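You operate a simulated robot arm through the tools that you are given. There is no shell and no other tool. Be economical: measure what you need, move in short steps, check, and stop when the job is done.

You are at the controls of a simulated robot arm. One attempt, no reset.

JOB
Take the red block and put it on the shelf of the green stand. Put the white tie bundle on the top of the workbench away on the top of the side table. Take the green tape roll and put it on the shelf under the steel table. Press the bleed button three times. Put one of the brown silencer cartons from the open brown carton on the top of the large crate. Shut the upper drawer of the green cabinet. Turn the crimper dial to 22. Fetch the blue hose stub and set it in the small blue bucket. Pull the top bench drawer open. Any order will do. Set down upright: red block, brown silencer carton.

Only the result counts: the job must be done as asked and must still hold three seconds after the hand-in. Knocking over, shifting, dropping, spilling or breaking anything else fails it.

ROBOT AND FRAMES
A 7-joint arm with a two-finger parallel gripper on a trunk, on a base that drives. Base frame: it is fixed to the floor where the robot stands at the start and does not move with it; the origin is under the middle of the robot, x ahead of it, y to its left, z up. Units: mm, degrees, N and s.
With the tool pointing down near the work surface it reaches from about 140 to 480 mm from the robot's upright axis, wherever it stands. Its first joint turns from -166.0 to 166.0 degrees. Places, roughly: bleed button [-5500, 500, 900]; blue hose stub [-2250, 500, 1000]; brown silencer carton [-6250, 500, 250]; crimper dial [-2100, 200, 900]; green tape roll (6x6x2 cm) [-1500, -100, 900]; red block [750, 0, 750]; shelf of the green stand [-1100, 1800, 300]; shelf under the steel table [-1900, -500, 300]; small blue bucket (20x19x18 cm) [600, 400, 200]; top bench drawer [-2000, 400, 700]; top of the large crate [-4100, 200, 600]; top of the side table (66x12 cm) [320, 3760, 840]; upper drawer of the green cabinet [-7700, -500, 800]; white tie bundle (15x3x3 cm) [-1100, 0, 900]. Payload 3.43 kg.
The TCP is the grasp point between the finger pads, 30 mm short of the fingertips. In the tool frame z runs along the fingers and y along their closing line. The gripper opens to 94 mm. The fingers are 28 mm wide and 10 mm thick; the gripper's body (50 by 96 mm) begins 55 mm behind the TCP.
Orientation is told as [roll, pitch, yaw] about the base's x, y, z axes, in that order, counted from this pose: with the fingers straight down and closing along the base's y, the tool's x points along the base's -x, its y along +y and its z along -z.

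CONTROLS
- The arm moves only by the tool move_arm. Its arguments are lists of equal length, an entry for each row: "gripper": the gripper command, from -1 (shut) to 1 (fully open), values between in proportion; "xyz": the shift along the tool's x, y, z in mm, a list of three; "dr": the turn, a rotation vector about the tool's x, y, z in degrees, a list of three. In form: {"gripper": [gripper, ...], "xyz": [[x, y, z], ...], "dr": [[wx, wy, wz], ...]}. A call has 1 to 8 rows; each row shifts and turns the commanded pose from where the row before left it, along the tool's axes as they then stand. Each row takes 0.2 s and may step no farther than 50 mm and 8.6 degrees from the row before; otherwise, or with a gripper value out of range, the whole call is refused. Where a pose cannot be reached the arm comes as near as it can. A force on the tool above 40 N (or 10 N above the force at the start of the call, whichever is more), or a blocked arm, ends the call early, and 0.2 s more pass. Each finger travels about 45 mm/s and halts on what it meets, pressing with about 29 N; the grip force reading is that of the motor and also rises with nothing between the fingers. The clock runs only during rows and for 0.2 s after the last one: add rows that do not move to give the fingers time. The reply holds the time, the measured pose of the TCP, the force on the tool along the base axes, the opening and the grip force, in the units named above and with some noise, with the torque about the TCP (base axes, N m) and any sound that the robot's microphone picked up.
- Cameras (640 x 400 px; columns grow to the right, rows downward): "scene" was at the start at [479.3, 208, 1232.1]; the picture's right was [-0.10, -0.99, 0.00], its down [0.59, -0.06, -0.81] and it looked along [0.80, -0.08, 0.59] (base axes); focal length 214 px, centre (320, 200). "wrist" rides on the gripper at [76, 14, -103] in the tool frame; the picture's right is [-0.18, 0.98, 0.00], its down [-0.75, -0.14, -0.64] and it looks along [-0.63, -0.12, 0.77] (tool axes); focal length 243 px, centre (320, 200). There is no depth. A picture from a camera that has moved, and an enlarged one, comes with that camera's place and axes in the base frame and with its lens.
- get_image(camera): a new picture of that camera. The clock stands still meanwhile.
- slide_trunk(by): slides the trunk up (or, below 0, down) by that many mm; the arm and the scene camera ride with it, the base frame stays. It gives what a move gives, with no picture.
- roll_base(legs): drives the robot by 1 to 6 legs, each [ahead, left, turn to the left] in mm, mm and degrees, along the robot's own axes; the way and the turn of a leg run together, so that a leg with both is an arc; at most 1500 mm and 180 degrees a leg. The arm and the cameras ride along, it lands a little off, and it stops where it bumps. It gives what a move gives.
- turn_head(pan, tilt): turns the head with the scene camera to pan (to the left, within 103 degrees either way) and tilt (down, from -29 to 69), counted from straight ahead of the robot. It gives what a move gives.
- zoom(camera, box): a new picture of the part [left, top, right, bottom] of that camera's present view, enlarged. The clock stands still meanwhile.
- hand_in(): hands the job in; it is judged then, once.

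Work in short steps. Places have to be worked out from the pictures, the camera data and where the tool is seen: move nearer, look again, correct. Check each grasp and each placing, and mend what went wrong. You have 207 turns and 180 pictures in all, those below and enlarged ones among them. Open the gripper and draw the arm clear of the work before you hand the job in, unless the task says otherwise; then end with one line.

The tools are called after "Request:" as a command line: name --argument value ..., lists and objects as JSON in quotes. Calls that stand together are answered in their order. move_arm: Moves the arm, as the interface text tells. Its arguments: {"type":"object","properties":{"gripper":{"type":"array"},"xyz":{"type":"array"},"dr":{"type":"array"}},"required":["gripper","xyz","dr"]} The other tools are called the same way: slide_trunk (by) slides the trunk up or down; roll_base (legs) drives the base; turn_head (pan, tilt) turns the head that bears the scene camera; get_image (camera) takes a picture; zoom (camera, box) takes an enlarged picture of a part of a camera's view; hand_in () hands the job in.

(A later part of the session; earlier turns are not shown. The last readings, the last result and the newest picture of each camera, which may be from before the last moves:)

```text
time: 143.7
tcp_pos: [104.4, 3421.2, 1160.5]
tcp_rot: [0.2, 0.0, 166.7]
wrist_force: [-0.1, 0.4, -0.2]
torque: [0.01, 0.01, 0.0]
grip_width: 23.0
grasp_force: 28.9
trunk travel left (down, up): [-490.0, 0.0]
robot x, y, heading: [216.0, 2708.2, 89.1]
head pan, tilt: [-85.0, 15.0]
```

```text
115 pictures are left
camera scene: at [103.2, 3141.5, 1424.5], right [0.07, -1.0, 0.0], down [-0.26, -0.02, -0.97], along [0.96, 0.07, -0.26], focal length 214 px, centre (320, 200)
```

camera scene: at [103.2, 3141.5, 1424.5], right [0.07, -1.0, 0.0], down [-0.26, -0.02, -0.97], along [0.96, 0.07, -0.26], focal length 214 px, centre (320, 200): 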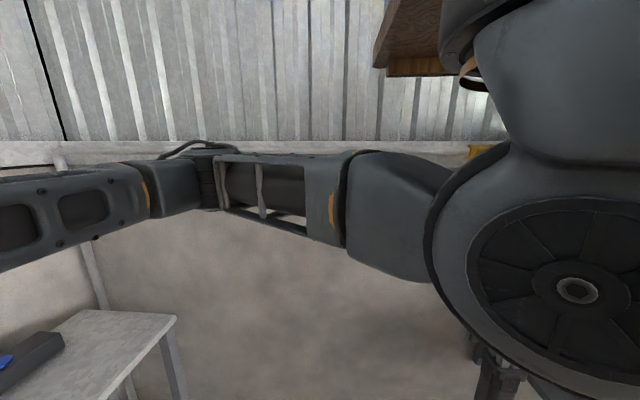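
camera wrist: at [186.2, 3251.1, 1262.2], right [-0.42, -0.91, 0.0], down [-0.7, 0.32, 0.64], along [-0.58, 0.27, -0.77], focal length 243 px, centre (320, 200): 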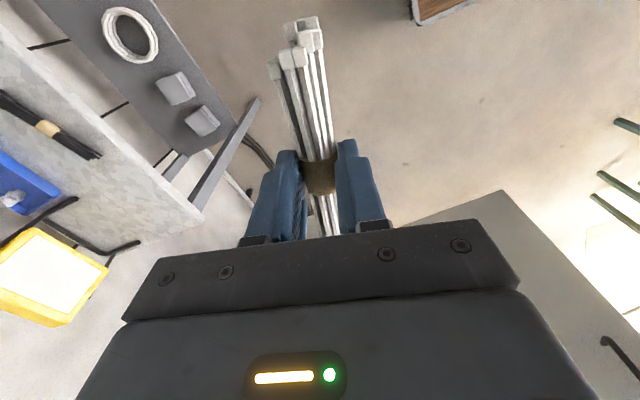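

The elbow is clear of the wall. Look down on the right side of the base.

Request:
turn_head --pan -100 --tilt 62

Request:
get_image --camera "scene"

```text
time: 144.8
tcp_pos: [104.4, 3421.1, 1159.3]
tcp_rot: [0.1, 0.0, 166.5]
wrist_force: [0.4, 0.0, -0.1]
torque: [-0.02, 0.02, 0.01]
grip_width: 22.7
grasp_force: 29.3
trunk travel left (down, up): [-490.0, 0.0]
robot x, y, heading: [212.2, 2709.1, 88.7]
head pan, tilt: [-100.0, 62.0]
```

```text
114 pictures are left
camera scene: at [73.2, 3122.7, 1356.0], right [-0.19, -0.98, 0.0], down [-0.87, 0.17, -0.47], along [0.46, -0.09, -0.88], focal length 214 px, centre (320, 200)
```

scene: 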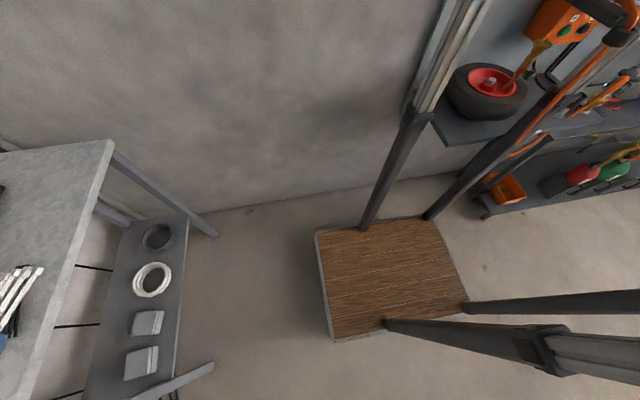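

The rear right side is still alongside the wall shelf (y<2540). I step slightly left, go ahead 330 mm past it, then move right.

Request:
roll_base --legs '[[0, 30, 0], [320, 0, 0], [0, -200, 0]]'

Request:
turn_head --pan -30 --tilt 45

Request:
get_image --camera "scene"

Request:
get_image --camera "wrist"

```text
time: 146.6
tcp_pos: [83.3, 3506.8, 1164.1]
tcp_rot: [-0.2, -0.2, 166.3]
wrist_force: [0.7, -0.8, -0.9]
torque: [0.0, 0.01, 0.01]
grip_width: 23.0
grasp_force: 29.2
trunk travel left (down, up): [-490.0, 0.0]
robot x, y, heading: [191.5, 2802.7, 88.4]
head pan, tilt: [-100.0, 62.0]
stopped in leg 2: the robot was blocked; the commanded pose is now the measured one
```

```text
time: 148.0
tcp_pos: [80.8, 3506.6, 1165.9]
tcp_rot: [-0.5, -0.2, 166.4]
wrist_force: [0.3, 0.5, -0.5]
torque: [0.01, 0.01, -0.01]
grip_width: 23.1
grasp_force: 29.0
trunk travel left (down, up): [-490.0, 0.0]
robot x, y, heading: [195.4, 2803.3, 88.3]
head pan, tilt: [-30.0, 45.0]
```

```text
113 pictures are left
camera scene: at [30.2, 3289.0, 1381.6], right [0.85, -0.52, 0.0], down [-0.37, -0.6, -0.71], along [0.37, 0.61, -0.7], focal length 214 px, centre (320, 200)
```

scene: 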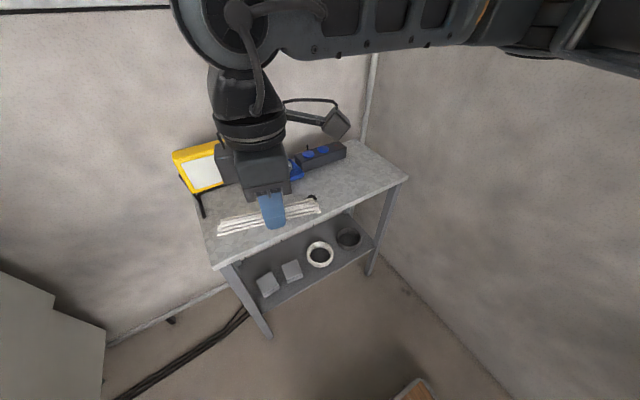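

```text
112 pictures are left
camera wrist: at [151.1, 3474.4, 1267.5], right [-0.41, -0.91, 0.0], down [-0.7, 0.31, 0.65], along [-0.59, 0.27, -0.76], focal length 243 px, centre (320, 200)
```

wrist: 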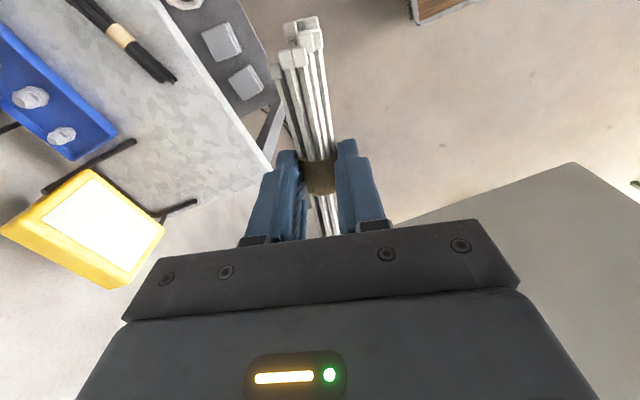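

Something orange hangs out from the wall between my right-hand posts. Move left 160 mm to clear, then look at it.

Request:
roll_base --legs '[[0, 170, 1.5]]'

Request:
turn_head --pan -102 --tilt 35

Request:
get_image --camera "scene"

```text
time: 149.4
tcp_pos: [-110.5, 3513.2, 1160.1]
tcp_rot: [0.0, -0.2, 168.0]
wrist_force: [0.6, 0.1, -1.2]
torque: [-0.01, 0.03, 0.01]
grip_width: 23.1
grasp_force: 29.1
trunk travel left (down, up): [-490.0, 0.0]
robot x, y, heading: [17.0, 2803.5, 90.4]
head pan, tilt: [-30.0, 45.0]
```

```text
time: 150.9
tcp_pos: [-110.2, 3513.5, 1159.8]
tcp_rot: [0.1, 0.0, 168.0]
wrist_force: [0.1, -0.1, 0.0]
torque: [-0.02, 0.01, -0.02]
grip_width: 22.9
grasp_force: 29.1
trunk travel left (down, up): [-490.0, 0.0]
robot x, y, heading: [19.4, 2806.1, 90.0]
head pan, tilt: [-102.0, 35.0]
```

```text
111 pictures are left
camera scene: at [-110.9, 3208.0, 1392.5], right [-0.21, -0.98, 0.0], down [-0.56, 0.12, -0.82], along [0.8, -0.17, -0.57], focal length 214 px, centre (320, 200)
```

scene: 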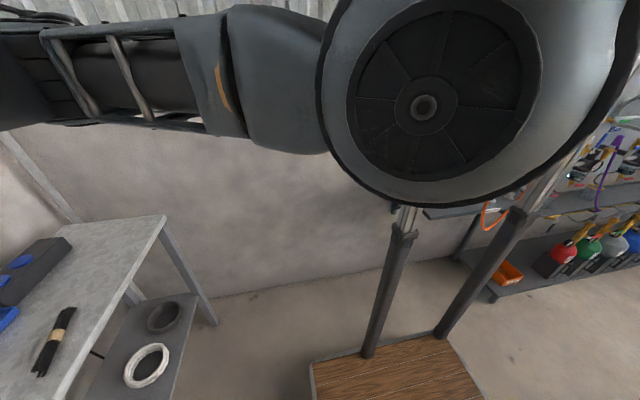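

Go ahead 290 mm on this clear line, then right 330 mm.

Request:
roll_base --legs '[[290, 0, 0], [0, -330, 0]]'

Request:
turn_head --pan -25 --tilt 50

Request:
get_image --camera "scene"

Request:
get_image --camera "wrist"

```text
time: 154.7
tcp_pos: [217.8, 3803.5, 1161.3]
tcp_rot: [0.1, 0.0, 168.0]
wrist_force: [-0.7, -0.7, -0.8]
torque: [0.0, 0.0, -0.01]
grip_width: 23.0
grasp_force: 29.4
trunk travel left (down, up): [-490.0, 0.0]
robot x, y, heading: [348.1, 3095.0, 90.1]
head pan, tilt: [-102.0, 35.0]
```

```text
time: 156.2
tcp_pos: [217.6, 3803.9, 1159.3]
tcp_rot: [0.1, -0.1, 168.0]
wrist_force: [-0.6, -0.6, -0.3]
torque: [0.02, 0.04, 0.02]
grip_width: 22.9
grasp_force: 29.0
trunk travel left (down, up): [-490.0, 0.0]
robot x, y, heading: [348.6, 3095.4, 90.1]
head pan, tilt: [-25.0, 50.0]
```

```text
110 pictures are left
camera scene: at [163.6, 3585.8, 1370.8], right [0.91, -0.42, 0.0], down [-0.32, -0.69, -0.64], along [0.27, 0.58, -0.77], focal length 214 px, centre (320, 200)
```

scene: 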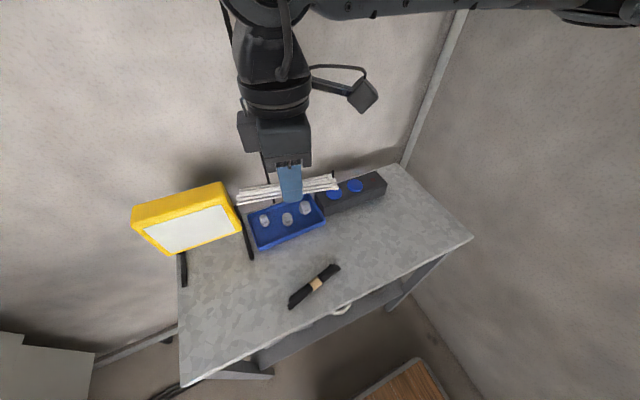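

```text
109 pictures are left
camera wrist: at [287.5, 3774.4, 1262.4], right [-0.38, -0.92, 0.0], down [-0.71, 0.29, 0.64], along [-0.59, 0.25, -0.77], focal length 243 px, centre (320, 200)
```

wrist: 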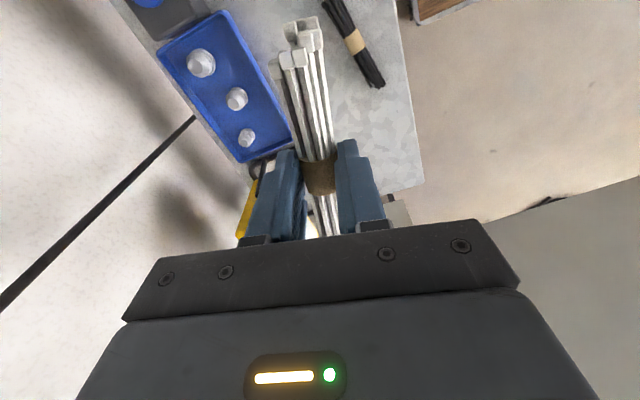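

Table top: front edge y≈3685, x −74…680; black bundle at x 185–275. I'll set the white ties at about [72,3760]. Move base left 146 and back 43.

Request:
roll_base --legs '[[-43, 146, 0]]'

Request:
move_arm --gripper '[-1, -1, -1, -1]' --xyz '[[0, 0, 45], [0, 0, 45], [0, 0, 45], [0, 0, 45]]' --dr '[[0, 0, 0], [0, 0, 0], [0, 0, 0], [0, 0, 0]]'

Request:
get_image --camera "scene"

Request:
get_image --camera "wrist"

```text
time: 157.5
tcp_pos: [70.6, 3760.4, 1160.7]
tcp_rot: [0.1, -0.1, 167.9]
wrist_force: [0.2, 0.3, -0.6]
torque: [0.0, -0.02, -0.02]
grip_width: 23.0
grasp_force: 28.8
trunk travel left (down, up): [-490.0, 0.0]
robot x, y, heading: [199.4, 3053.1, 90.1]
head pan, tilt: [-25.0, 50.0]
```

```text
time: 158.5
tcp_pos: [70.3, 3760.7, 980.8]
tcp_rot: [0.0, -0.1, 168.0]
wrist_force: [0.7, -0.5, 0.2]
torque: [-0.01, 0.01, 0.02]
grip_width: 22.9
grasp_force: 29.9
trunk travel left (down, up): [-490.0, 0.0]
robot x, y, heading: [202.6, 3052.2, 90.1]
head pan, tilt: [-25.0, 50.0]
```

```text
108 pictures are left
camera scene: at [17.4, 3542.8, 1370.9], right [0.91, -0.42, 0.0], down [-0.32, -0.69, -0.64], along [0.27, 0.58, -0.77], focal length 214 px, centre (320, 200)
```

scene: 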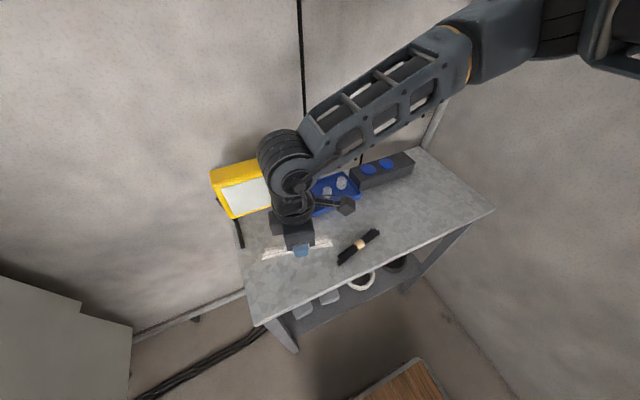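

```text
107 pictures are left
camera wrist: at [141.6, 3730.8, 1082.2], right [-0.39, -0.92, 0.0], down [-0.71, 0.3, 0.64], along [-0.59, 0.25, -0.77], focal length 243 px, centre (320, 200)
```

wrist: 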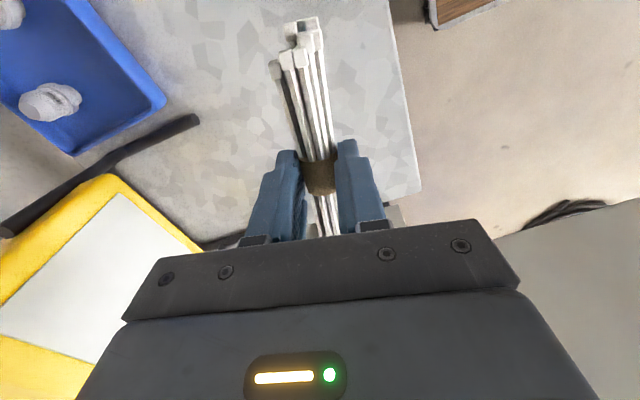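

Aligned over the free left part of the strip. Descend 90 mm, then in small steps to contact.

Request:
move_arm --gripper '[-1, -1, -1, -1, -1, -1, -1, -1]' --xyz '[[0, 0, 45], [0, 0, 40], [0, 0, 5], [0, 0, 4], [0, 0, 4], [0, 0, 4], [0, 0, 4], [0, 0, 4]]' --dr '[[0, 0, 0], [0, 0, 0], [0, 0, 0], [0, 0, 0], [0, 0, 0], [0, 0, 0], [0, 0, 0], [0, 0, 0]]'

Request:
get_image --camera "wrist"

```text
time: 160.1
tcp_pos: [70.1, 3760.9, 881.0]
tcp_rot: [0.1, -0.2, 167.9]
wrist_force: [4.4, -4.9, 21.5]
torque: [-0.34, -0.32, 0.07]
grip_width: 23.1
grasp_force: 29.8
trunk travel left (down, up): [-490.0, 0.0]
robot x, y, heading: [200.1, 3053.3, 90.0]
head pan, tilt: [-25.0, 50.0]
stopped in row 7: the force on the tool passed its limit at 48 N (the readings are from after the stop); the commanded pose is now the measured one
```

```text
106 pictures are left
camera wrist: at [140.4, 3730.9, 982.0], right [-0.39, -0.92, 0.0], down [-0.71, 0.29, 0.65], along [-0.6, 0.25, -0.76], focal length 243 px, centre (320, 200)
```

wrist: 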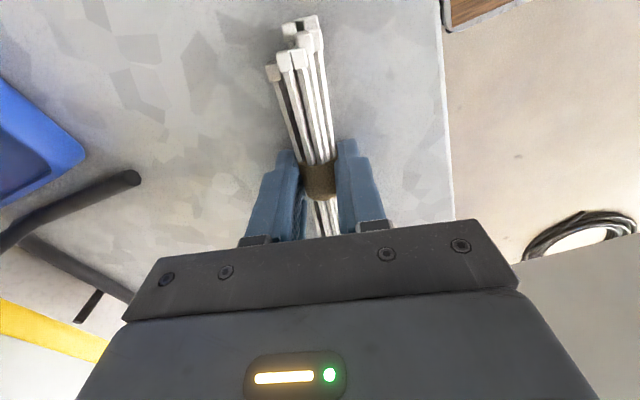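

Contact at z≈881. Open and lift straight up.

Request:
move_arm --gripper '[-1, 0, 0, 0, 0, 0, 0]' --xyz '[[0, 0, -1], [0, 0, 0], [0, 0, 0], [0, 0, -30], [0, 0, -45], [0, 0, -45], [0, 0, -40]]' --dr '[[0, 0, 0], [0, 0, 0], [0, 0, 0], [0, 0, 0], [0, 0, 0], [0, 0, 0], [0, 0, 0]]'

Request:
get_image --camera "wrist"

```text
time: 161.7
tcp_pos: [70.6, 3759.6, 1039.4]
tcp_rot: [0.1, -0.1, 167.9]
wrist_force: [0.2, 0.1, -0.6]
torque: [-0.03, -0.02, 0.0]
grip_width: 46.8
grasp_force: 0.1
trunk travel left (down, up): [-490.0, 0.0]
robot x, y, heading: [199.5, 3052.7, 90.2]
head pan, tilt: [-25.0, 50.0]
```

```text
105 pictures are left
camera wrist: at [140.8, 3730.9, 1142.0], right [-0.39, -0.92, 0.0], down [-0.71, 0.3, 0.64], along [-0.59, 0.25, -0.77], focal length 243 px, centre (320, 200)
```

wrist: 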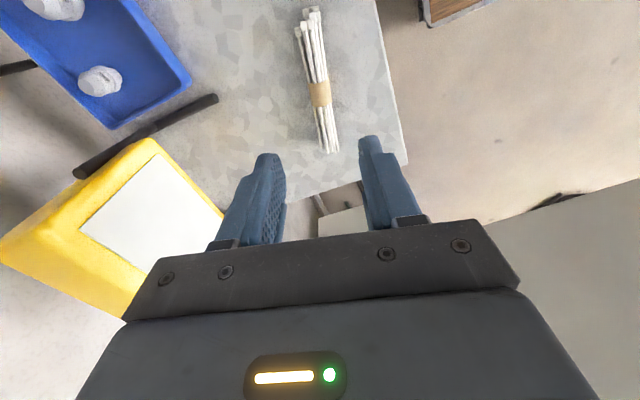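

The ties lie on the side table. Next the tape roll: best reached from the south-east gap between bench and steel table, robot at about (−875,−420) facing −x, which also serves the steel-table shelf. Retrace my clear route.

Request:
roll_base --legs '[[0, 183, 0], [-290, 0, 0], [0, 214, 0], [-1300, 0, 0], [-1300, 0, 0], [-600, 0, 0]]'

Request:
roll_base --legs '[[0, 0, 90]]'

Request:
turn_head --pan 0 --tilt 40

Request:
get_image --camera "scene"

```text
time: 181.3
tcp_pos: [-311.6, 266.3, 1039.8]
tcp_rot: [0.0, -0.2, 168.4]
wrist_force: [-0.5, -0.5, -0.4]
torque: [-0.01, 0.0, 0.01]
grip_width: 47.2
grasp_force: 0.2
trunk travel left (down, up): [-490.0, 0.0]
robot x, y, heading: [-177.7, -439.8, 90.2]
head pan, tilt: [-25.0, 50.0]
```

```text
time: 185.5
tcp_pos: [-881.3, -577.2, 1040.2]
tcp_rot: [0.0, -0.2, -101.5]
wrist_force: [-0.7, -0.1, 0.2]
torque: [0.04, 0.01, -0.04]
grip_width: 46.9
grasp_force: 0.1
trunk travel left (down, up): [-490.0, 0.0]
robot x, y, heading: [-175.3, -439.2, -179.2]
head pan, tilt: [-25.0, 50.0]
```

```text
time: 186.4
tcp_pos: [-882.1, -577.3, 1040.0]
tcp_rot: [0.0, -0.2, -101.5]
wrist_force: [-0.6, -0.4, -0.3]
torque: [-0.02, 0.01, 0.03]
grip_width: 47.1
grasp_force: 0.1
trunk travel left (down, up): [-490.0, 0.0]
robot x, y, heading: [-174.0, -441.7, -179.3]
head pan, tilt: [0.0, 40.0]
```

```text
104 pictures are left
camera scene: at [-679.9, -662.3, 1384.9], right [-0.01, 1.0, 0.0], down [0.64, 0.01, -0.77], along [-0.77, -0.01, -0.64], focal length 214 px, centre (320, 200)
```

scene: 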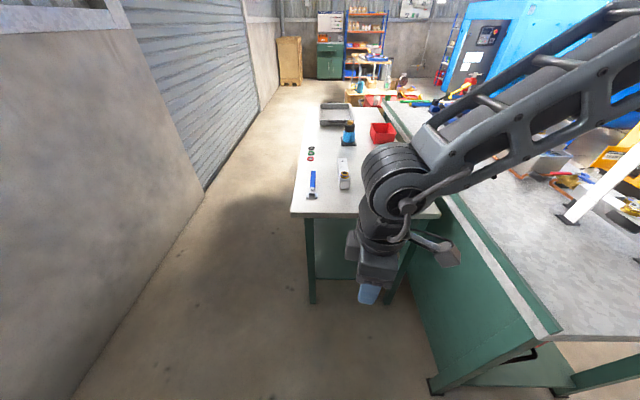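

Layout is clear: steel table legs at x≈−1319, y −720…−233; bench back at y≈−94. Drive ahead 700 mm and turn the tool yaw back to face −x.

Request:
roll_base --legs '[[700, 0, -0.7]]'

Request:
move_arm --gripper '[1, 1, 1, 1, 1, 1, 1, 1]' --xyz '[[0, 0, 0], [0, 0, 0], [0, 0, 0], [0, 0, 0], [0, 0, 0], [0, 0, 0], [0, 0, 0], [0, 0, 0]]' --dr '[[0, 0, 8.5], [0, 0, 8.5], [0, 0, 8.5], [0, 0, 8.5], [0, 0, 8.5], [0, 0, 8.5], [0, 0, 8.5], [0, 0, 8.5]]'

Request:
turn_head --pan -40 --tilt 35

Request:
get_image --camera "scene"

```text
time: 190.2
tcp_pos: [-1583.3, -566.4, 1040.0]
tcp_rot: [0.0, -0.2, -102.6]
wrist_force: [0.6, 0.2, 0.9]
torque: [0.02, -0.01, 0.0]
grip_width: 47.1
grasp_force: 0.2
trunk travel left (down, up): [-490.0, 0.0]
robot x, y, heading: [-879.1, -443.0, 179.7]
head pan, tilt: [0.0, 40.0]
```

```text
time: 192.1
tcp_pos: [-1583.2, -564.9, 1040.3]
tcp_rot: [0.2, -0.1, -170.8]
wrist_force: [0.1, 0.2, 0.7]
torque: [-0.01, -0.02, 0.01]
grip_width: 93.9
grasp_force: 0.0
trunk travel left (down, up): [-490.0, 0.0]
robot x, y, heading: [-869.3, -441.5, 179.6]
head pan, tilt: [0.0, 40.0]
```

```text
time: 193.1
tcp_pos: [-1583.9, -566.3, 1039.9]
tcp_rot: [0.1, -0.2, -170.5]
wrist_force: [-0.4, -0.3, -0.4]
torque: [0.02, 0.01, -0.02]
grip_width: 94.1
grasp_force: 0.0
trunk travel left (down, up): [-490.0, 0.0]
robot x, y, heading: [-872.5, -442.2, 179.5]
head pan, tilt: [-40.0, 35.0]
```

```text
103 pictures are left
camera scene: at [-1364.9, -597.6, 1392.5], right [0.65, 0.76, 0.0], down [0.44, -0.37, -0.82], along [-0.62, 0.53, -0.57], focal length 214 px, centre (320, 200)
```

scene: 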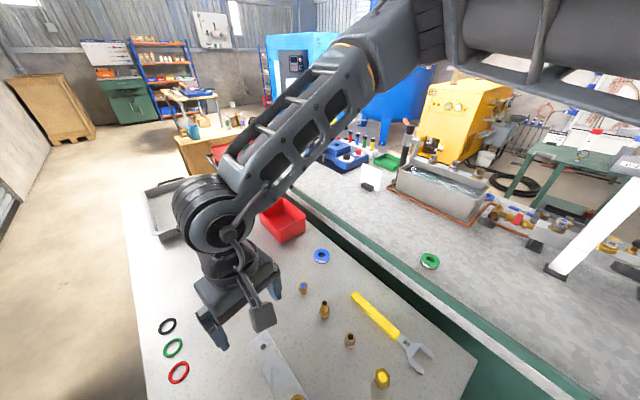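

The green tape roll is at about [−1480,−60]. Swing the tool over there at this height.

Request:
move_arm --gripper '[1, 1, 1, 1, 1, 1]' --xyz '[[16.4, -44, 0], [16.4, -44, 0], [16.4, -44, 0], [16.4, -44, 0], [16.4, -44, 0], [16.4, -44, 0]]' --dr '[[0, 0, 0], [0, 0, 0], [0, 0, 0], [0, 0, 0], [0, 0, 0], [0, 0, 0]]'

Request:
move_arm --gripper '[1, 1, 1, 1, 1]' --xyz '[[16.4, -44, 0], [16.4, -44, 0], [16.4, -44, 0], [16.4, -44, 0], [16.4, -44, 0]]' --dr '[[0, 0, 0], [0, 0, 0], [0, 0, 0], [0, 0, 0], [0, 0, 0]]'

Request:
get_image --camera "wrist"

Request:
get_image --camera "scene"

```text
time: 194.5
tcp_pos: [-1529.6, -290.3, 1040.1]
tcp_rot: [0.1, -0.2, -170.5]
wrist_force: [-0.7, 0.0, 0.6]
torque: [0.0, -0.03, 0.02]
grip_width: 94.2
grasp_force: 0.0
trunk travel left (down, up): [-490.0, 0.0]
robot x, y, heading: [-876.3, -445.1, 179.7]
head pan, tilt: [-40.0, 35.0]
```

```text
time: 195.7
tcp_pos: [-1490.7, -93.7, 1038.3]
tcp_rot: [0.2, -0.1, -170.5]
wrist_force: [-0.3, -0.4, -0.7]
torque: [0.02, 0.03, 0.0]
grip_width: 94.1
grasp_force: 0.0
out of reach, approached as far as the arm can: row 5
trunk travel left (down, up): [-490.0, 0.0]
robot x, y, heading: [-876.6, -441.4, 179.4]
head pan, tilt: [-40.0, 35.0]
```

```text
102 pictures are left
camera wrist: at [-1414.6, -95.1, 1140.4], right [-0.02, -1.0, 0.0], down [-0.77, 0.02, 0.64], along [-0.64, 0.01, -0.77], focal length 243 px, centre (320, 200)
```

wrist: 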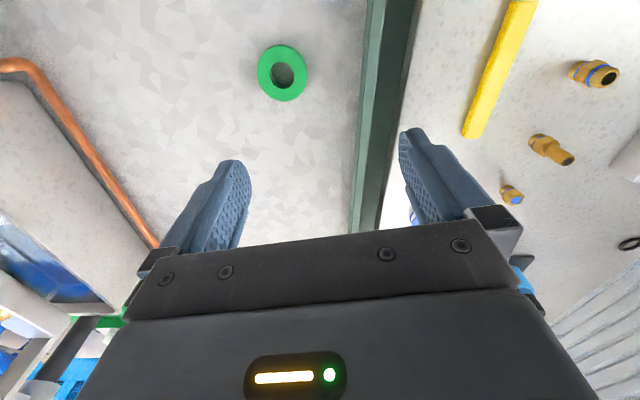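

```text
101 pictures are left
camera scene: at [-1364.7, -597.3, 1392.6], right [0.65, 0.76, 0.0], down [0.44, -0.37, -0.82], along [-0.62, 0.53, -0.57], focal length 214 px, centre (320, 200)
```

scene: 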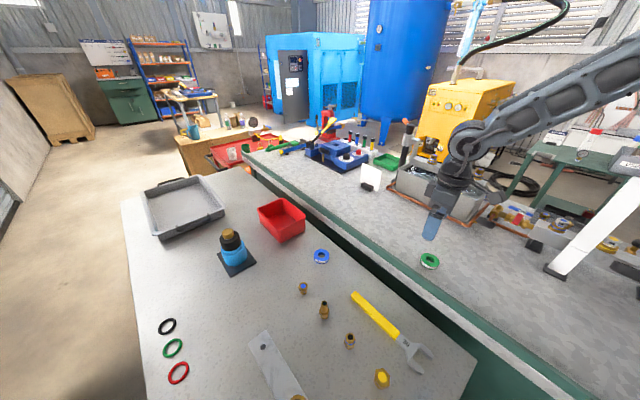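

The wrist view puts the roll at [−1473,−57]. Approach: lower some, shift 36 mm, tilt the tool 21° forward.

Request:
move_arm --gripper '[0.7, 0.7, 0.7, 0.7, 0.7, 0.7]' --xyz '[[0, -10, 30], [0, -10, 30], [0, 0, 0], [0, 0, 0], [0, 0, 0], [0, 0, 0]]' --dr '[[0, 0, 0], [0, 0, 0], [0, -7, 0], [0, -7, 0], [0, -7, 0], [0, 0, 0]]'

Request:
get_image --camera "wrist"

```text
time: 197.1
tcp_pos: [-1492.3, -84.5, 1008.4]
tcp_rot: [0.3, -21.3, -170.6]
wrist_force: [0.3, 0.1, -0.5]
torque: [0.03, 0.0, 0.0]
grip_width: 79.9
grasp_force: 0.1
out of reach, approached as far as the arm can: row 2
trunk travel left (down, up): [-490.0, 0.0]
robot x, y, heading: [-876.6, -439.9, 179.5]
head pan, tilt: [-40.0, 35.0]
```

```text
100 pictures are left
camera wrist: at [-1385.3, -80.1, 1076.4], right [-0.01, -1.0, 0.07], down [-0.49, 0.06, 0.87], along [-0.87, -0.03, -0.49], focal length 243 px, centre (320, 200)
```

wrist: 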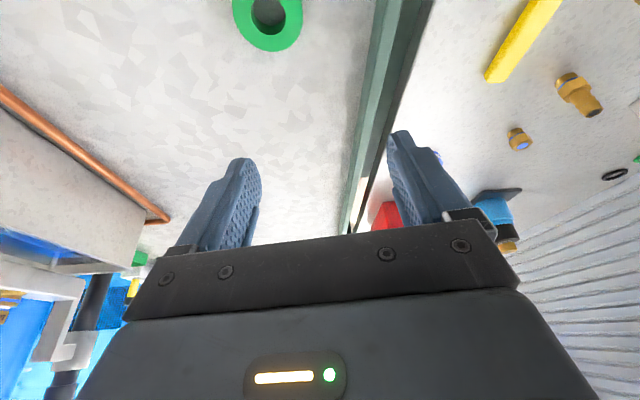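

Laterally at the limit at this height; continue down toward the roll, where reach should improve.

Request:
move_arm --gripper '[0.7, 0.7, 0.7, 0.7]' --xyz '[[16, -6, 24], [16, -6, 24], [16, -6, 24], [0, 0, 0]]' --dr '[[0, 0, 0], [0, 0, 0], [0, 0, 0], [0, 0, 0]]'

Request:
get_image --camera "wrist"

```text
time: 198.1
tcp_pos: [-1477.3, -63.8, 924.3]
tcp_rot: [0.1, -21.1, -170.8]
wrist_force: [-0.2, 0.2, 0.1]
torque: [0.02, 0.02, 0.02]
grip_width: 79.9
grasp_force: 0.2
trunk travel left (down, up): [-490.0, 0.0]
robot x, y, heading: [-872.6, -441.7, 179.7]
head pan, tilt: [-40.0, 35.0]
```

```text
99 pictures are left
camera wrist: at [-1369.4, -59.1, 992.7], right [-0.01, -1.0, 0.07], down [-0.49, 0.06, 0.87], along [-0.87, -0.03, -0.49], focal length 243 px, centre (320, 200)
```

wrist: 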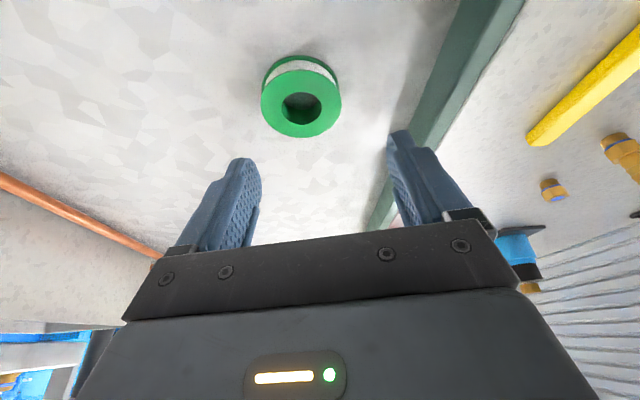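

Roll centre refined to [−1467,−56]. Final approach with small steps, then close.

Request:
move_arm --gripper '[0.7, 0.7, 0.7, 0.7, -1, -1, -1, -1]' --xyz '[[8, -2, 9], [8, -2, 9], [5, -2, 8], [3.4, 0, 6], [0, 0, 0], [0, 0, 0], [0, 0, 0], [0, 0, 0]]' --dr '[[0, 0, 0], [0, 0, 0], [0, 0, 0], [0, 0, 0], [0, 0, 0], [0, 0, 0], [0, 0, 0], [0, 0, 0]]'

Request:
get_image --camera "wrist"

```text
time: 199.9
tcp_pos: [-1467.0, -56.2, 885.7]
tcp_rot: [0.2, -21.1, -170.6]
wrist_force: [-0.4, 0.9, 0.7]
torque: [-0.01, 0.01, 0.01]
grip_width: 50.1
grasp_force: 28.9
trunk travel left (down, up): [-490.0, 0.0]
robot x, y, heading: [-874.7, -443.8, 179.6]
head pan, tilt: [-40.0, 35.0]
```

```text
98 pictures are left
camera wrist: at [-1359.2, -51.9, 953.4], right [-0.01, -1.0, 0.07], down [-0.49, 0.06, 0.87], along [-0.87, -0.03, -0.49], focal length 243 px, centre (320, 200)
```

wrist: 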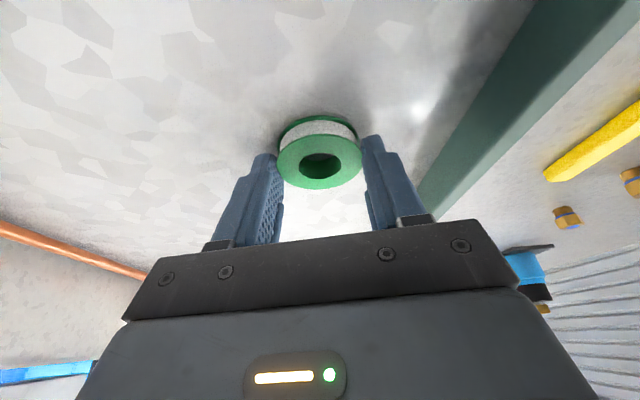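

Gripped at 50 mm. Lift 100 mm and verify.

Request:
move_arm --gripper '[-1, -1, -1, -1]' --xyz '[[-7, 0, -18], [-11, 0, -28], [-11, 0, -28], [-9, 0, -22]]' --dr '[[0, 0, 0], [0, 0, 0], [0, 0, 0], [0, 0, 0]]'

Request:
get_image --camera "wrist"

```text
time: 200.9
tcp_pos: [-1468.1, -60.8, 987.2]
tcp_rot: [-0.3, -21.1, -170.7]
wrist_force: [-0.1, 0.5, -1.3]
torque: [-0.05, -0.03, 0.02]
grip_width: 50.1
grasp_force: 28.3
out of reach, approached as far as the arm can: row 4
trunk travel left (down, up): [-490.0, 0.0]
robot x, y, heading: [-874.3, -439.2, 179.7]
head pan, tilt: [-40.0, 35.0]
```

```text
97 pictures are left
camera wrist: at [-1359.9, -57.0, 1055.1], right [-0.01, -1.0, 0.06], down [-0.49, 0.06, 0.87], along [-0.87, -0.02, -0.49], focal length 243 px, centre (320, 200)
```

wrist: 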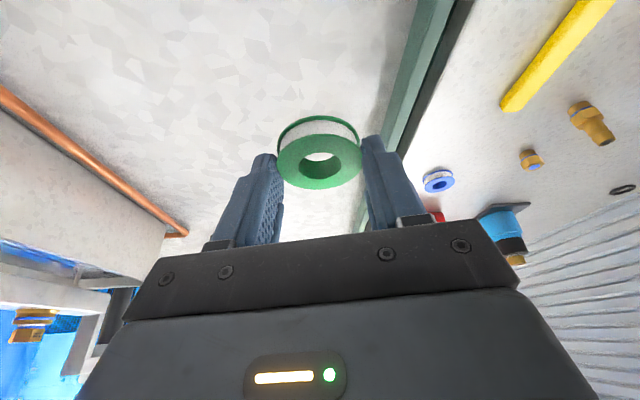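

The tape roll is held. Back the base 340 mm, then swing the arm left behind the bench end.

Request:
roll_base --legs '[[-340, 0, 0]]'

Request:
move_arm --gripper '[-1, -1, -1, -1, -1, -1, -1, -1]' --xyz '[[0, 45, 0], [0, 45, 0], [0, 45, 0], [0, 45, 0], [0, 45, 0], [0, 45, 0], [0, 45, 0], [0, 45, 0]]' --dr '[[0, 0, 0], [0, 0, 0], [0, 0, 0], [0, 0, 0], [0, 0, 0], [0, 0, 0], [0, 0, 1], [0, 0, 0]]'

Request:
slide_trunk --by -490

Request:
turn_head --pan 0 --tilt 45

Request:
get_image --camera "scene"

```text
time: 203.1
tcp_pos: [-1128.3, -62.6, 987.3]
tcp_rot: [-0.2, -21.0, -170.8]
wrist_force: [0.2, -0.3, -1.2]
torque: [0.0, -0.02, 0.02]
grip_width: 50.2
grasp_force: 29.1
trunk travel left (down, up): [-490.0, 0.0]
robot x, y, heading: [-536.4, -443.8, 179.9]
head pan, tilt: [-40.0, 35.0]
```

```text
time: 204.9
tcp_pos: [-1094.9, -406.1, 957.1]
tcp_rot: [0.1, -21.1, -171.8]
wrist_force: [0.9, 0.2, 0.3]
torque: [-0.02, -0.01, -0.02]
grip_width: 50.0
grasp_force: 29.2
out of reach, approached as far as the arm can: row 6, 7, 8
trunk travel left (down, up): [-490.0, 0.0]
robot x, y, heading: [-531.0, -440.0, 179.4]
head pan, tilt: [-40.0, 35.0]
```

```text
refused: -490 is not a number from -400 to 400
```

```text
time: 206.0
tcp_pos: [-1096.1, -406.2, 956.1]
tcp_rot: [0.3, -21.1, -171.9]
wrist_force: [0.5, 0.0, -0.5]
torque: [0.0, 0.0, -0.04]
grip_width: 50.2
grasp_force: 28.7
trunk travel left (down, up): [-490.0, 0.0]
robot x, y, heading: [-538.0, -445.2, 179.7]
head pan, tilt: [0.0, 45.0]
```

```text
96 pictures are left
camera scene: at [-1039.7, -656.7, 1377.7], right [0.01, 1.0, 0.0], down [0.71, -0.01, -0.71], along [-0.71, 0.01, -0.71], focal length 214 px, centre (320, 200)
```

scene: 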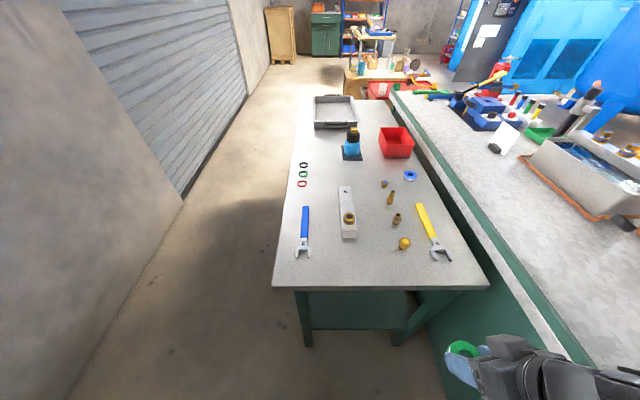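

Shelf's near edge is about x≈−1312. Shift base 60 mm left, lower the trunk in two steps, and shift/extend the arm.

Request:
roll_base --legs '[[0, 60, 0]]'

Request:
slide_trunk --by -390

Request:
move_arm --gripper '[-1, -1, -1, -1, -1]' --xyz '[[-30, 25, 11], [-30, 25, 11], [-30, 25, 11], [-30, 20, 11], [0, 0, 0]]' --dr '[[0, 0, 3], [0, 0, 3], [0, 0, 2], [0, 0, 0], [0, 0, 0]]'

Request:
slide_trunk --by -100

Request:
get_image --camera "scene"

```text
time: 207.0
tcp_pos: [-1097.0, -467.5, 957.5]
tcp_rot: [0.3, -21.1, -171.6]
wrist_force: [0.1, -0.7, -0.2]
torque: [0.03, 0.02, 0.02]
grip_width: 50.0
grasp_force: 28.5
trunk travel left (down, up): [-490.0, 0.0]
robot x, y, heading: [-537.1, -506.4, 179.7]
head pan, tilt: [0.0, 45.0]
```

```text
time: 210.2
tcp_pos: [-1096.2, -429.8, 630.6]
tcp_rot: [-8.6, -21.9, -166.7]
wrist_force: [0.0, -0.3, 0.7]
torque: [-0.02, -0.01, 0.01]
grip_width: 50.2
grasp_force: 29.3
trunk travel left (down, up): [-131.0, 359.0]
robot x, y, heading: [-528.7, -514.1, -180.0]
head pan, tilt: [0.0, 45.0]
stopped: the arm was blocked; the commanded pose is now the measured one
```

```text
time: 211.4
tcp_pos: [-1226.8, -542.0, 613.1]
tcp_rot: [-4.9, -22.4, -175.4]
wrist_force: [0.4, -0.2, 0.3]
torque: [0.0, 0.0, 0.01]
grip_width: 50.2
grasp_force: 29.1
trunk travel left (down, up): [-131.0, 359.0]
robot x, y, heading: [-540.1, -518.8, -179.4]
head pan, tilt: [0.0, 45.0]
```

```text
time: 212.7
tcp_pos: [-1222.3, -536.2, 515.6]
tcp_rot: [-5.0, -22.4, -175.5]
wrist_force: [0.7, -0.1, 0.6]
torque: [0.01, -0.02, 0.02]
grip_width: 49.9
grasp_force: 29.0
trunk travel left (down, up): [-31.0, 459.0]
robot x, y, heading: [-535.2, -512.5, -179.8]
head pan, tilt: [0.0, 45.0]
```

```text
95 pictures are left
camera scene: at [-1036.1, -731.5, 918.9], right [0.0, 1.0, 0.0], down [0.71, 0.0, -0.71], along [-0.71, 0.0, -0.71], focal length 214 px, centre (320, 200)
```

scene: 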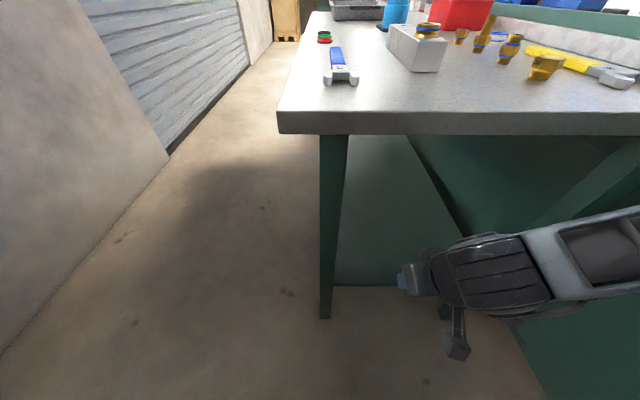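

The arm is now in front of the shelf at [−1222,−536,516] (it had been caught briefly on the way down; now free). Level roll, lower 90 mm, then go in 170 mm.

Request:
move_arm --gripper '[-1, -1, -1, -1, -1, -1, -1]' --xyz '[[16, 0, 42], [16, 0, 42], [-40, 0, 15], [-40, 0, 15], [-40, 0, 15], [-40, 0, 15], [0, 0, 0]]' --dr '[[-5, 1.3, 0], [0, 0, 0], [0, 0, 0], [0, 0, 0], [0, 0, 0], [0, 0, 0], [0, 0, 0]]'

Request:
get_image --camera "wrist"

Request:
get_image --camera "scene"

```text
time: 214.5
tcp_pos: [-1362.0, -531.2, 413.4]
tcp_rot: [0.3, -19.0, -176.7]
wrist_force: [0.2, 0.2, -0.5]
torque: [0.03, -0.01, -0.02]
grip_width: 49.9
grasp_force: 28.5
trunk travel left (down, up): [-31.0, 459.0]
robot x, y, heading: [-520.8, -512.5, -180.3]
head pan, tilt: [0.0, 45.0]
stopped in row 7: the arm was blocked; the commanded pose is now the measured one
```

```text
94 pictures are left
camera wrist: at [-1257.2, -538.6, 485.7], right [-0.11, -0.99, 0.07], down [-0.51, 0.12, 0.85], along [-0.85, 0.06, -0.52], focal length 243 px, centre (320, 200)
```

wrist: 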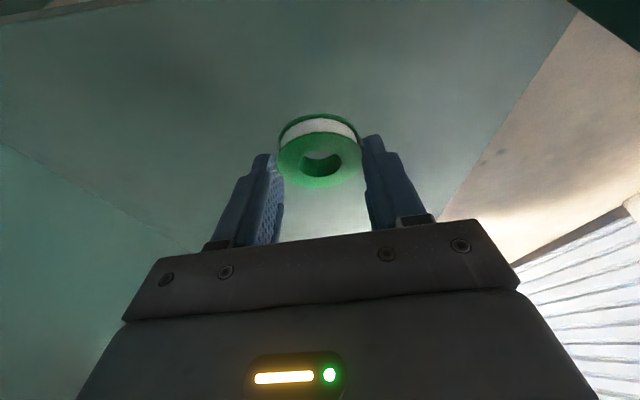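

```text
93 pictures are left
camera scene: at [-1025.9, -728.9, 922.2], right [0.0, 1.0, 0.0], down [0.71, 0.0, -0.71], along [-0.71, 0.0, -0.71], focal length 214 px, centre (320, 200)
```

scene: 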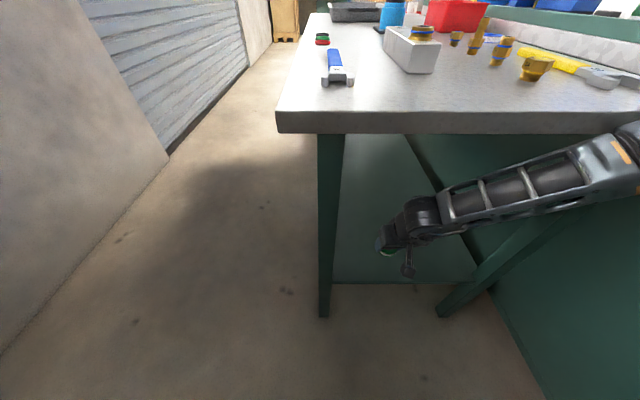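

Roll is already over the shelf (edge x≈−1307, roll at −1362±30); the elbow limits going deeper. Lower here: 55 mm then small steps to contact.

Request:
move_arm --gripper '[-1, -1, -1, -1, -1, -1, -1, -1]' --xyz '[[12, 0, 24], [9, 0, 25], [3.5, 0, 9], [1.4, 0, 3.7], [1.4, 0, 3.7], [1.4, 0, 3.7], [1.4, 0, 3.7], [1.4, 0, 3.7]]' --dr '[[0, -2, 0], [0, 0, 0], [0, 0, 0], [0, 0, 0], [0, 0, 0], [0, 0, 0], [0, 0, 0], [0, 0, 0]]'

Request:
get_image --camera "wrist"

```text
time: 216.3
tcp_pos: [-1367.2, -533.0, 333.5]
tcp_rot: [0.4, -21.4, -176.8]
wrist_force: [7.4, 0.9, 25.9]
torque: [0.57, -0.29, -0.31]
grip_width: 50.3
grasp_force: 29.0
trunk travel left (down, up): [-31.0, 459.0]
robot x, y, heading: [-527.4, -513.0, -179.8]
head pan, tilt: [0.0, 45.0]
stopped in row 8: the force on the tool passed its limit at 52 N (the readings are from after the stop); the commanded pose is now the measured one
```

```text
92 pictures are left
camera wrist: at [-1258.7, -539.7, 400.8], right [-0.11, -0.99, 0.07], down [-0.48, 0.12, 0.87], along [-0.87, 0.06, -0.49], focal length 243 px, centre (320, 200)
```

wrist: 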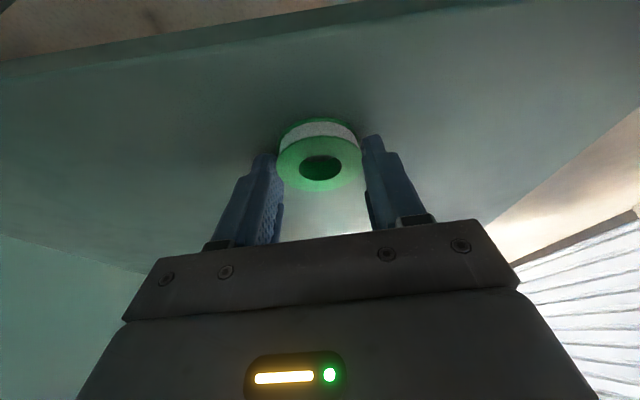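

Contact at z≈333, well inside the shelf. Release and withdraw along the tool axis.

Request:
move_arm --gripper '[-1, 0.7, 0.7, 0.7, 0.7, 0.7, 0.7]' --xyz '[[0, 0, -1], [0, 0, 0], [0, 0, 0], [0, 0, -25], [0, 0, -35], [10, 0, -35], [30, 0, -25]]' --dr '[[0, 0, 0], [0, 0, 0], [0, 0, 0], [0, 0, 0], [0, 0, 0], [0, 0, 0], [0, 0, 0]]'

Request:
get_image --camera "wrist"

```text
time: 217.9
tcp_pos: [-1283.9, -526.7, 430.5]
tcp_rot: [0.4, -21.2, -176.8]
wrist_force: [1.1, 0.5, -0.3]
torque: [0.0, 0.02, -0.01]
grip_width: 80.1
grasp_force: 0.0
trunk travel left (down, up): [-31.0, 459.0]
robot x, y, heading: [-526.5, -516.7, -180.1]
head pan, tilt: [0.0, 45.0]
```

```text
91 pictures are left
camera wrist: at [-1176.7, -533.7, 498.4], right [-0.11, -0.99, 0.07], down [-0.48, 0.12, 0.87], along [-0.87, 0.06, -0.49], focal length 243 px, centre (320, 200)
```

wrist: 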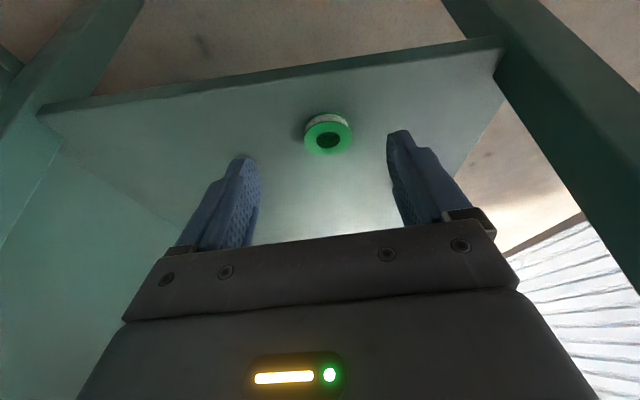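

Tape roll is on the shelf. Back out well clear, raise the trunk, and drive around to the bench's north side.

Request:
roll_base --legs '[[-420, 0, 0]]'

Request:
slide_trunk --by 380

Request:
move_arm --gripper '[0, 0, 0, 0, 0, 0, 0, 0]' --xyz '[[5, 0, -45], [5, 0, -45], [5, 0, -45], [5, 0, -45], [5, 0, -45], [5, 0, -45], [0, 0, 0], [0, 0, 0]]' --dr '[[0, 0, 0], [0, 0, 0], [0, 0, 0], [0, 0, 0], [0, 0, 0], [0, 0, 0], [0, 0, 0], [0, 0, 0]]'

Request:
roll_base --legs '[[0, -850, 0], [0, -850, 0], [1000, 0, 0], [500, 0, 0]]'

Request:
turn_head --pan 45 --tilt 30

Request:
get_image --camera "scene"

```text
time: 220.5
tcp_pos: [-859.7, -523.0, 429.5]
tcp_rot: [0.4, -21.1, -177.0]
wrist_force: [1.4, -0.3, 0.3]
torque: [0.0, 0.01, 0.01]
grip_width: 80.0
grasp_force: 0.0
trunk travel left (down, up): [-31.0, 459.0]
robot x, y, heading: [-100.2, -514.8, 179.5]
head pan, tilt: [0.0, 45.0]
```

```text
time: 224.2
tcp_pos: [-858.8, -523.7, 809.9]
tcp_rot: [0.4, -21.2, -176.9]
wrist_force: [-0.3, 0.2, 0.9]
torque: [-0.04, 0.01, -0.01]
grip_width: 79.8
grasp_force: 0.0
trunk travel left (down, up): [-411.0, 79.0]
robot x, y, heading: [-100.6, -509.8, 179.7]
head pan, tilt: [0.0, 45.0]
```

```text
time: 226.0
tcp_pos: [-769.7, -514.5, 1043.2]
tcp_rot: [0.3, -21.1, -177.0]
wrist_force: [0.2, 1.1, 0.9]
torque: [0.02, 0.0, -0.01]
grip_width: 46.9
grasp_force: 0.0
out of reach, approached as far as the arm can: row 5, 6
trunk travel left (down, up): [-411.0, 79.0]
robot x, y, heading: [-102.8, -511.0, 179.7]
head pan, tilt: [0.0, 45.0]
```

```text
time: 241.9
tcp_pos: [-2245.4, 1225.2, 1043.2]
tcp_rot: [0.5, -21.1, -177.7]
wrist_force: [-0.4, 0.4, 0.3]
torque: [-0.02, 0.05, 0.0]
grip_width: 46.8
grasp_force: 0.0
trunk travel left (down, up): [-411.0, 79.0]
robot x, y, heading: [-1578.4, 1217.8, 179.2]
head pan, tilt: [0.0, 45.0]
```

```text
time: 243.0
tcp_pos: [-2244.2, 1223.4, 1042.2]
tcp_rot: [0.4, -21.1, -177.8]
wrist_force: [-1.1, 0.0, -0.5]
torque: [0.0, 0.01, 0.0]
grip_width: 47.1
grasp_force: 0.0
trunk travel left (down, up): [-411.0, 79.0]
robot x, y, heading: [-1579.2, 1218.2, 179.0]
head pan, tilt: [45.0, 30.0]
```

```text
90 pictures are left
camera scene: at [-2068.1, 945.7, 1321.4], right [-0.69, 0.72, 0.0], down [0.36, 0.35, -0.87], along [-0.62, -0.6, -0.5], focal length 214 px, centre (320, 200)
```

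scene: 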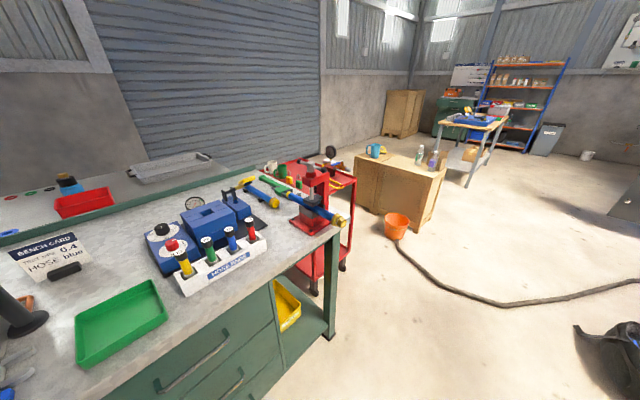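

I see the hose-stub rack (blue stub ≈[−2226,458]), the blue crimper with its dial (≈[−2100,258]) and drawers. I go ahead 420 mm, then turn to face the bench (−y).

Request:
roll_base --legs '[[430, 0, 0], [0, 0, 91]]'

Request:
turn_head --pan 0 --tilt 50

Request:
get_image --camera "scene"

```text
time: 249.5
tcp_pos: [-1995.0, 555.7, 1042.0]
tcp_rot: [0.4, -21.1, -86.2]
wrist_force: [-0.6, -0.1, 0.1]
torque: [0.01, 0.05, 0.01]
grip_width: 47.0
grasp_force: 0.0
trunk travel left (down, up): [-411.0, 79.0]
robot x, y, heading: [-2009.1, 1224.3, -89.3]
head pan, tilt: [45.0, 30.0]
```

```text
time: 250.6
tcp_pos: [-1995.8, 554.7, 1043.3]
tcp_rot: [0.3, -21.0, -86.1]
wrist_force: [-0.3, 0.8, -0.2]
torque: [-0.03, -0.02, -0.01]
grip_width: 47.3
grasp_force: 0.1
trunk travel left (down, up): [-411.0, 79.0]
robot x, y, heading: [-2005.8, 1223.2, -89.2]
head pan, tilt: [0.0, 50.0]
```

```text
89 pictures are left
camera scene: at [-1787.5, 725.4, 1292.0], right [-1.0, -0.01, 0.0], down [-0.01, 0.77, -0.64], along [0.01, -0.64, -0.77], focal length 214 px, centre (320, 200)
```

scene: 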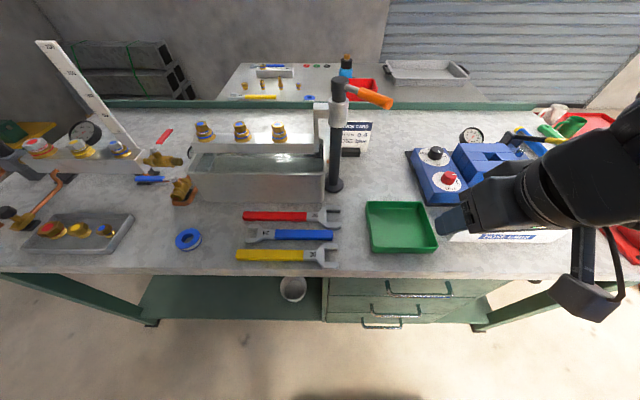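

Zoom on the crimper with its dials and the bench card.

Request:
zoom --camera "scene" --box '[320, 105, 480, 205]'

```text
4.00 times, centred on (400, 155) of scene
camera zoom: at [-1787.5, 725.4, 1292.0], right [-1.0, -0.01, 0.0], down [-0.01, 0.77, -0.64], along [0.01, -0.64, -0.77], focal length 858 px, centre (0, 380)
```

zoom: 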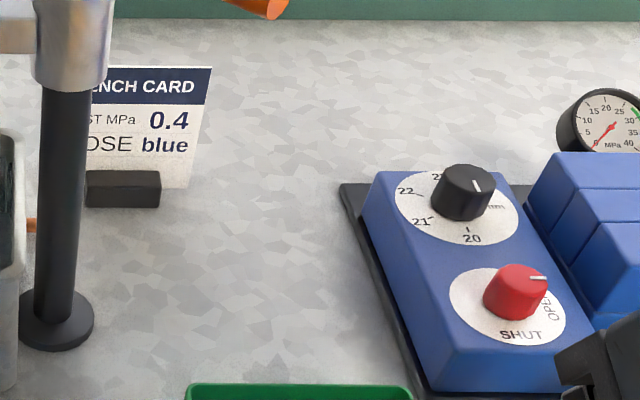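

The black knob has a scale 20–23+; pointer seems ~109° counter-clockwise short of 22. I bring the level tool over it for a precise look: base ahead 290 mm, right 95 mm.

Request:
move_arm --gripper '[0.6, 0.6, 0.6, 0.6]' --xyz '[[0, 0, 0], [0, 0, 0], [0, 0, 0], [0, 0, 0]]' --dr '[[0, 7, 0], [0, 7, 0], [0, 7, 0], [0, 0, 0]]'

Request:
roll_base --legs '[[0, -95, 0], [280, 0, 0]]'

Request:
get_image --camera "wrist"

Request:
get_image --camera "scene"

```text
time: 251.6
tcp_pos: [-1995.2, 554.9, 1042.5]
tcp_rot: [0.4, -0.1, -85.9]
wrist_force: [0.7, -0.3, 0.2]
torque: [0.0, 0.02, 0.02]
grip_width: 75.0
grasp_force: 0.0
trunk travel left (down, up): [-411.0, 79.0]
robot x, y, heading: [-2009.4, 1221.4, -89.3]
head pan, tilt: [0.0, 50.0]
```

```text
time: 254.3
tcp_pos: [-2089.2, 273.5, 1043.3]
tcp_rot: [0.4, -0.1, -86.1]
wrist_force: [0.1, -0.3, -0.3]
torque: [-0.01, -0.02, -0.04]
grip_width: 75.3
grasp_force: 0.0
trunk travel left (down, up): [-411.0, 79.0]
robot x, y, heading: [-2103.4, 944.2, -89.7]
head pan, tilt: [0.0, 50.0]
```

```text
87 pictures are left
camera wrist: at [-2081.8, 351.4, 1145.3], right [0.99, -0.12, 0.01], down [-0.09, -0.76, 0.64], along [-0.07, -0.64, -0.77], focal length 243 px, centre (320, 200)
```

wrist: 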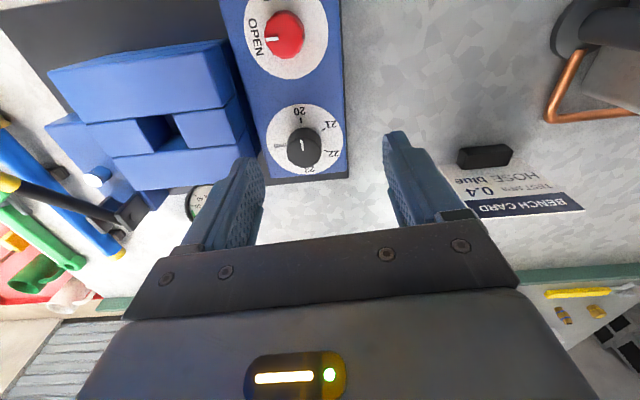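

```text
86 pictures are left
camera scene: at [-1880.7, 443.6, 1292.0], right [-1.0, -0.01, 0.0], down [-0.01, 0.77, -0.64], along [0.01, -0.64, -0.77], focal length 214 px, centre (320, 200)
```

scene: 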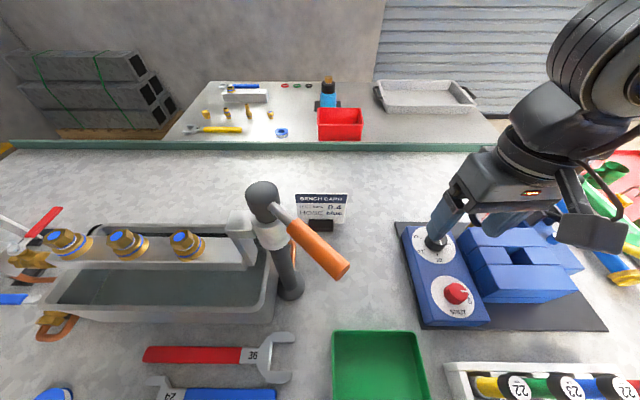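

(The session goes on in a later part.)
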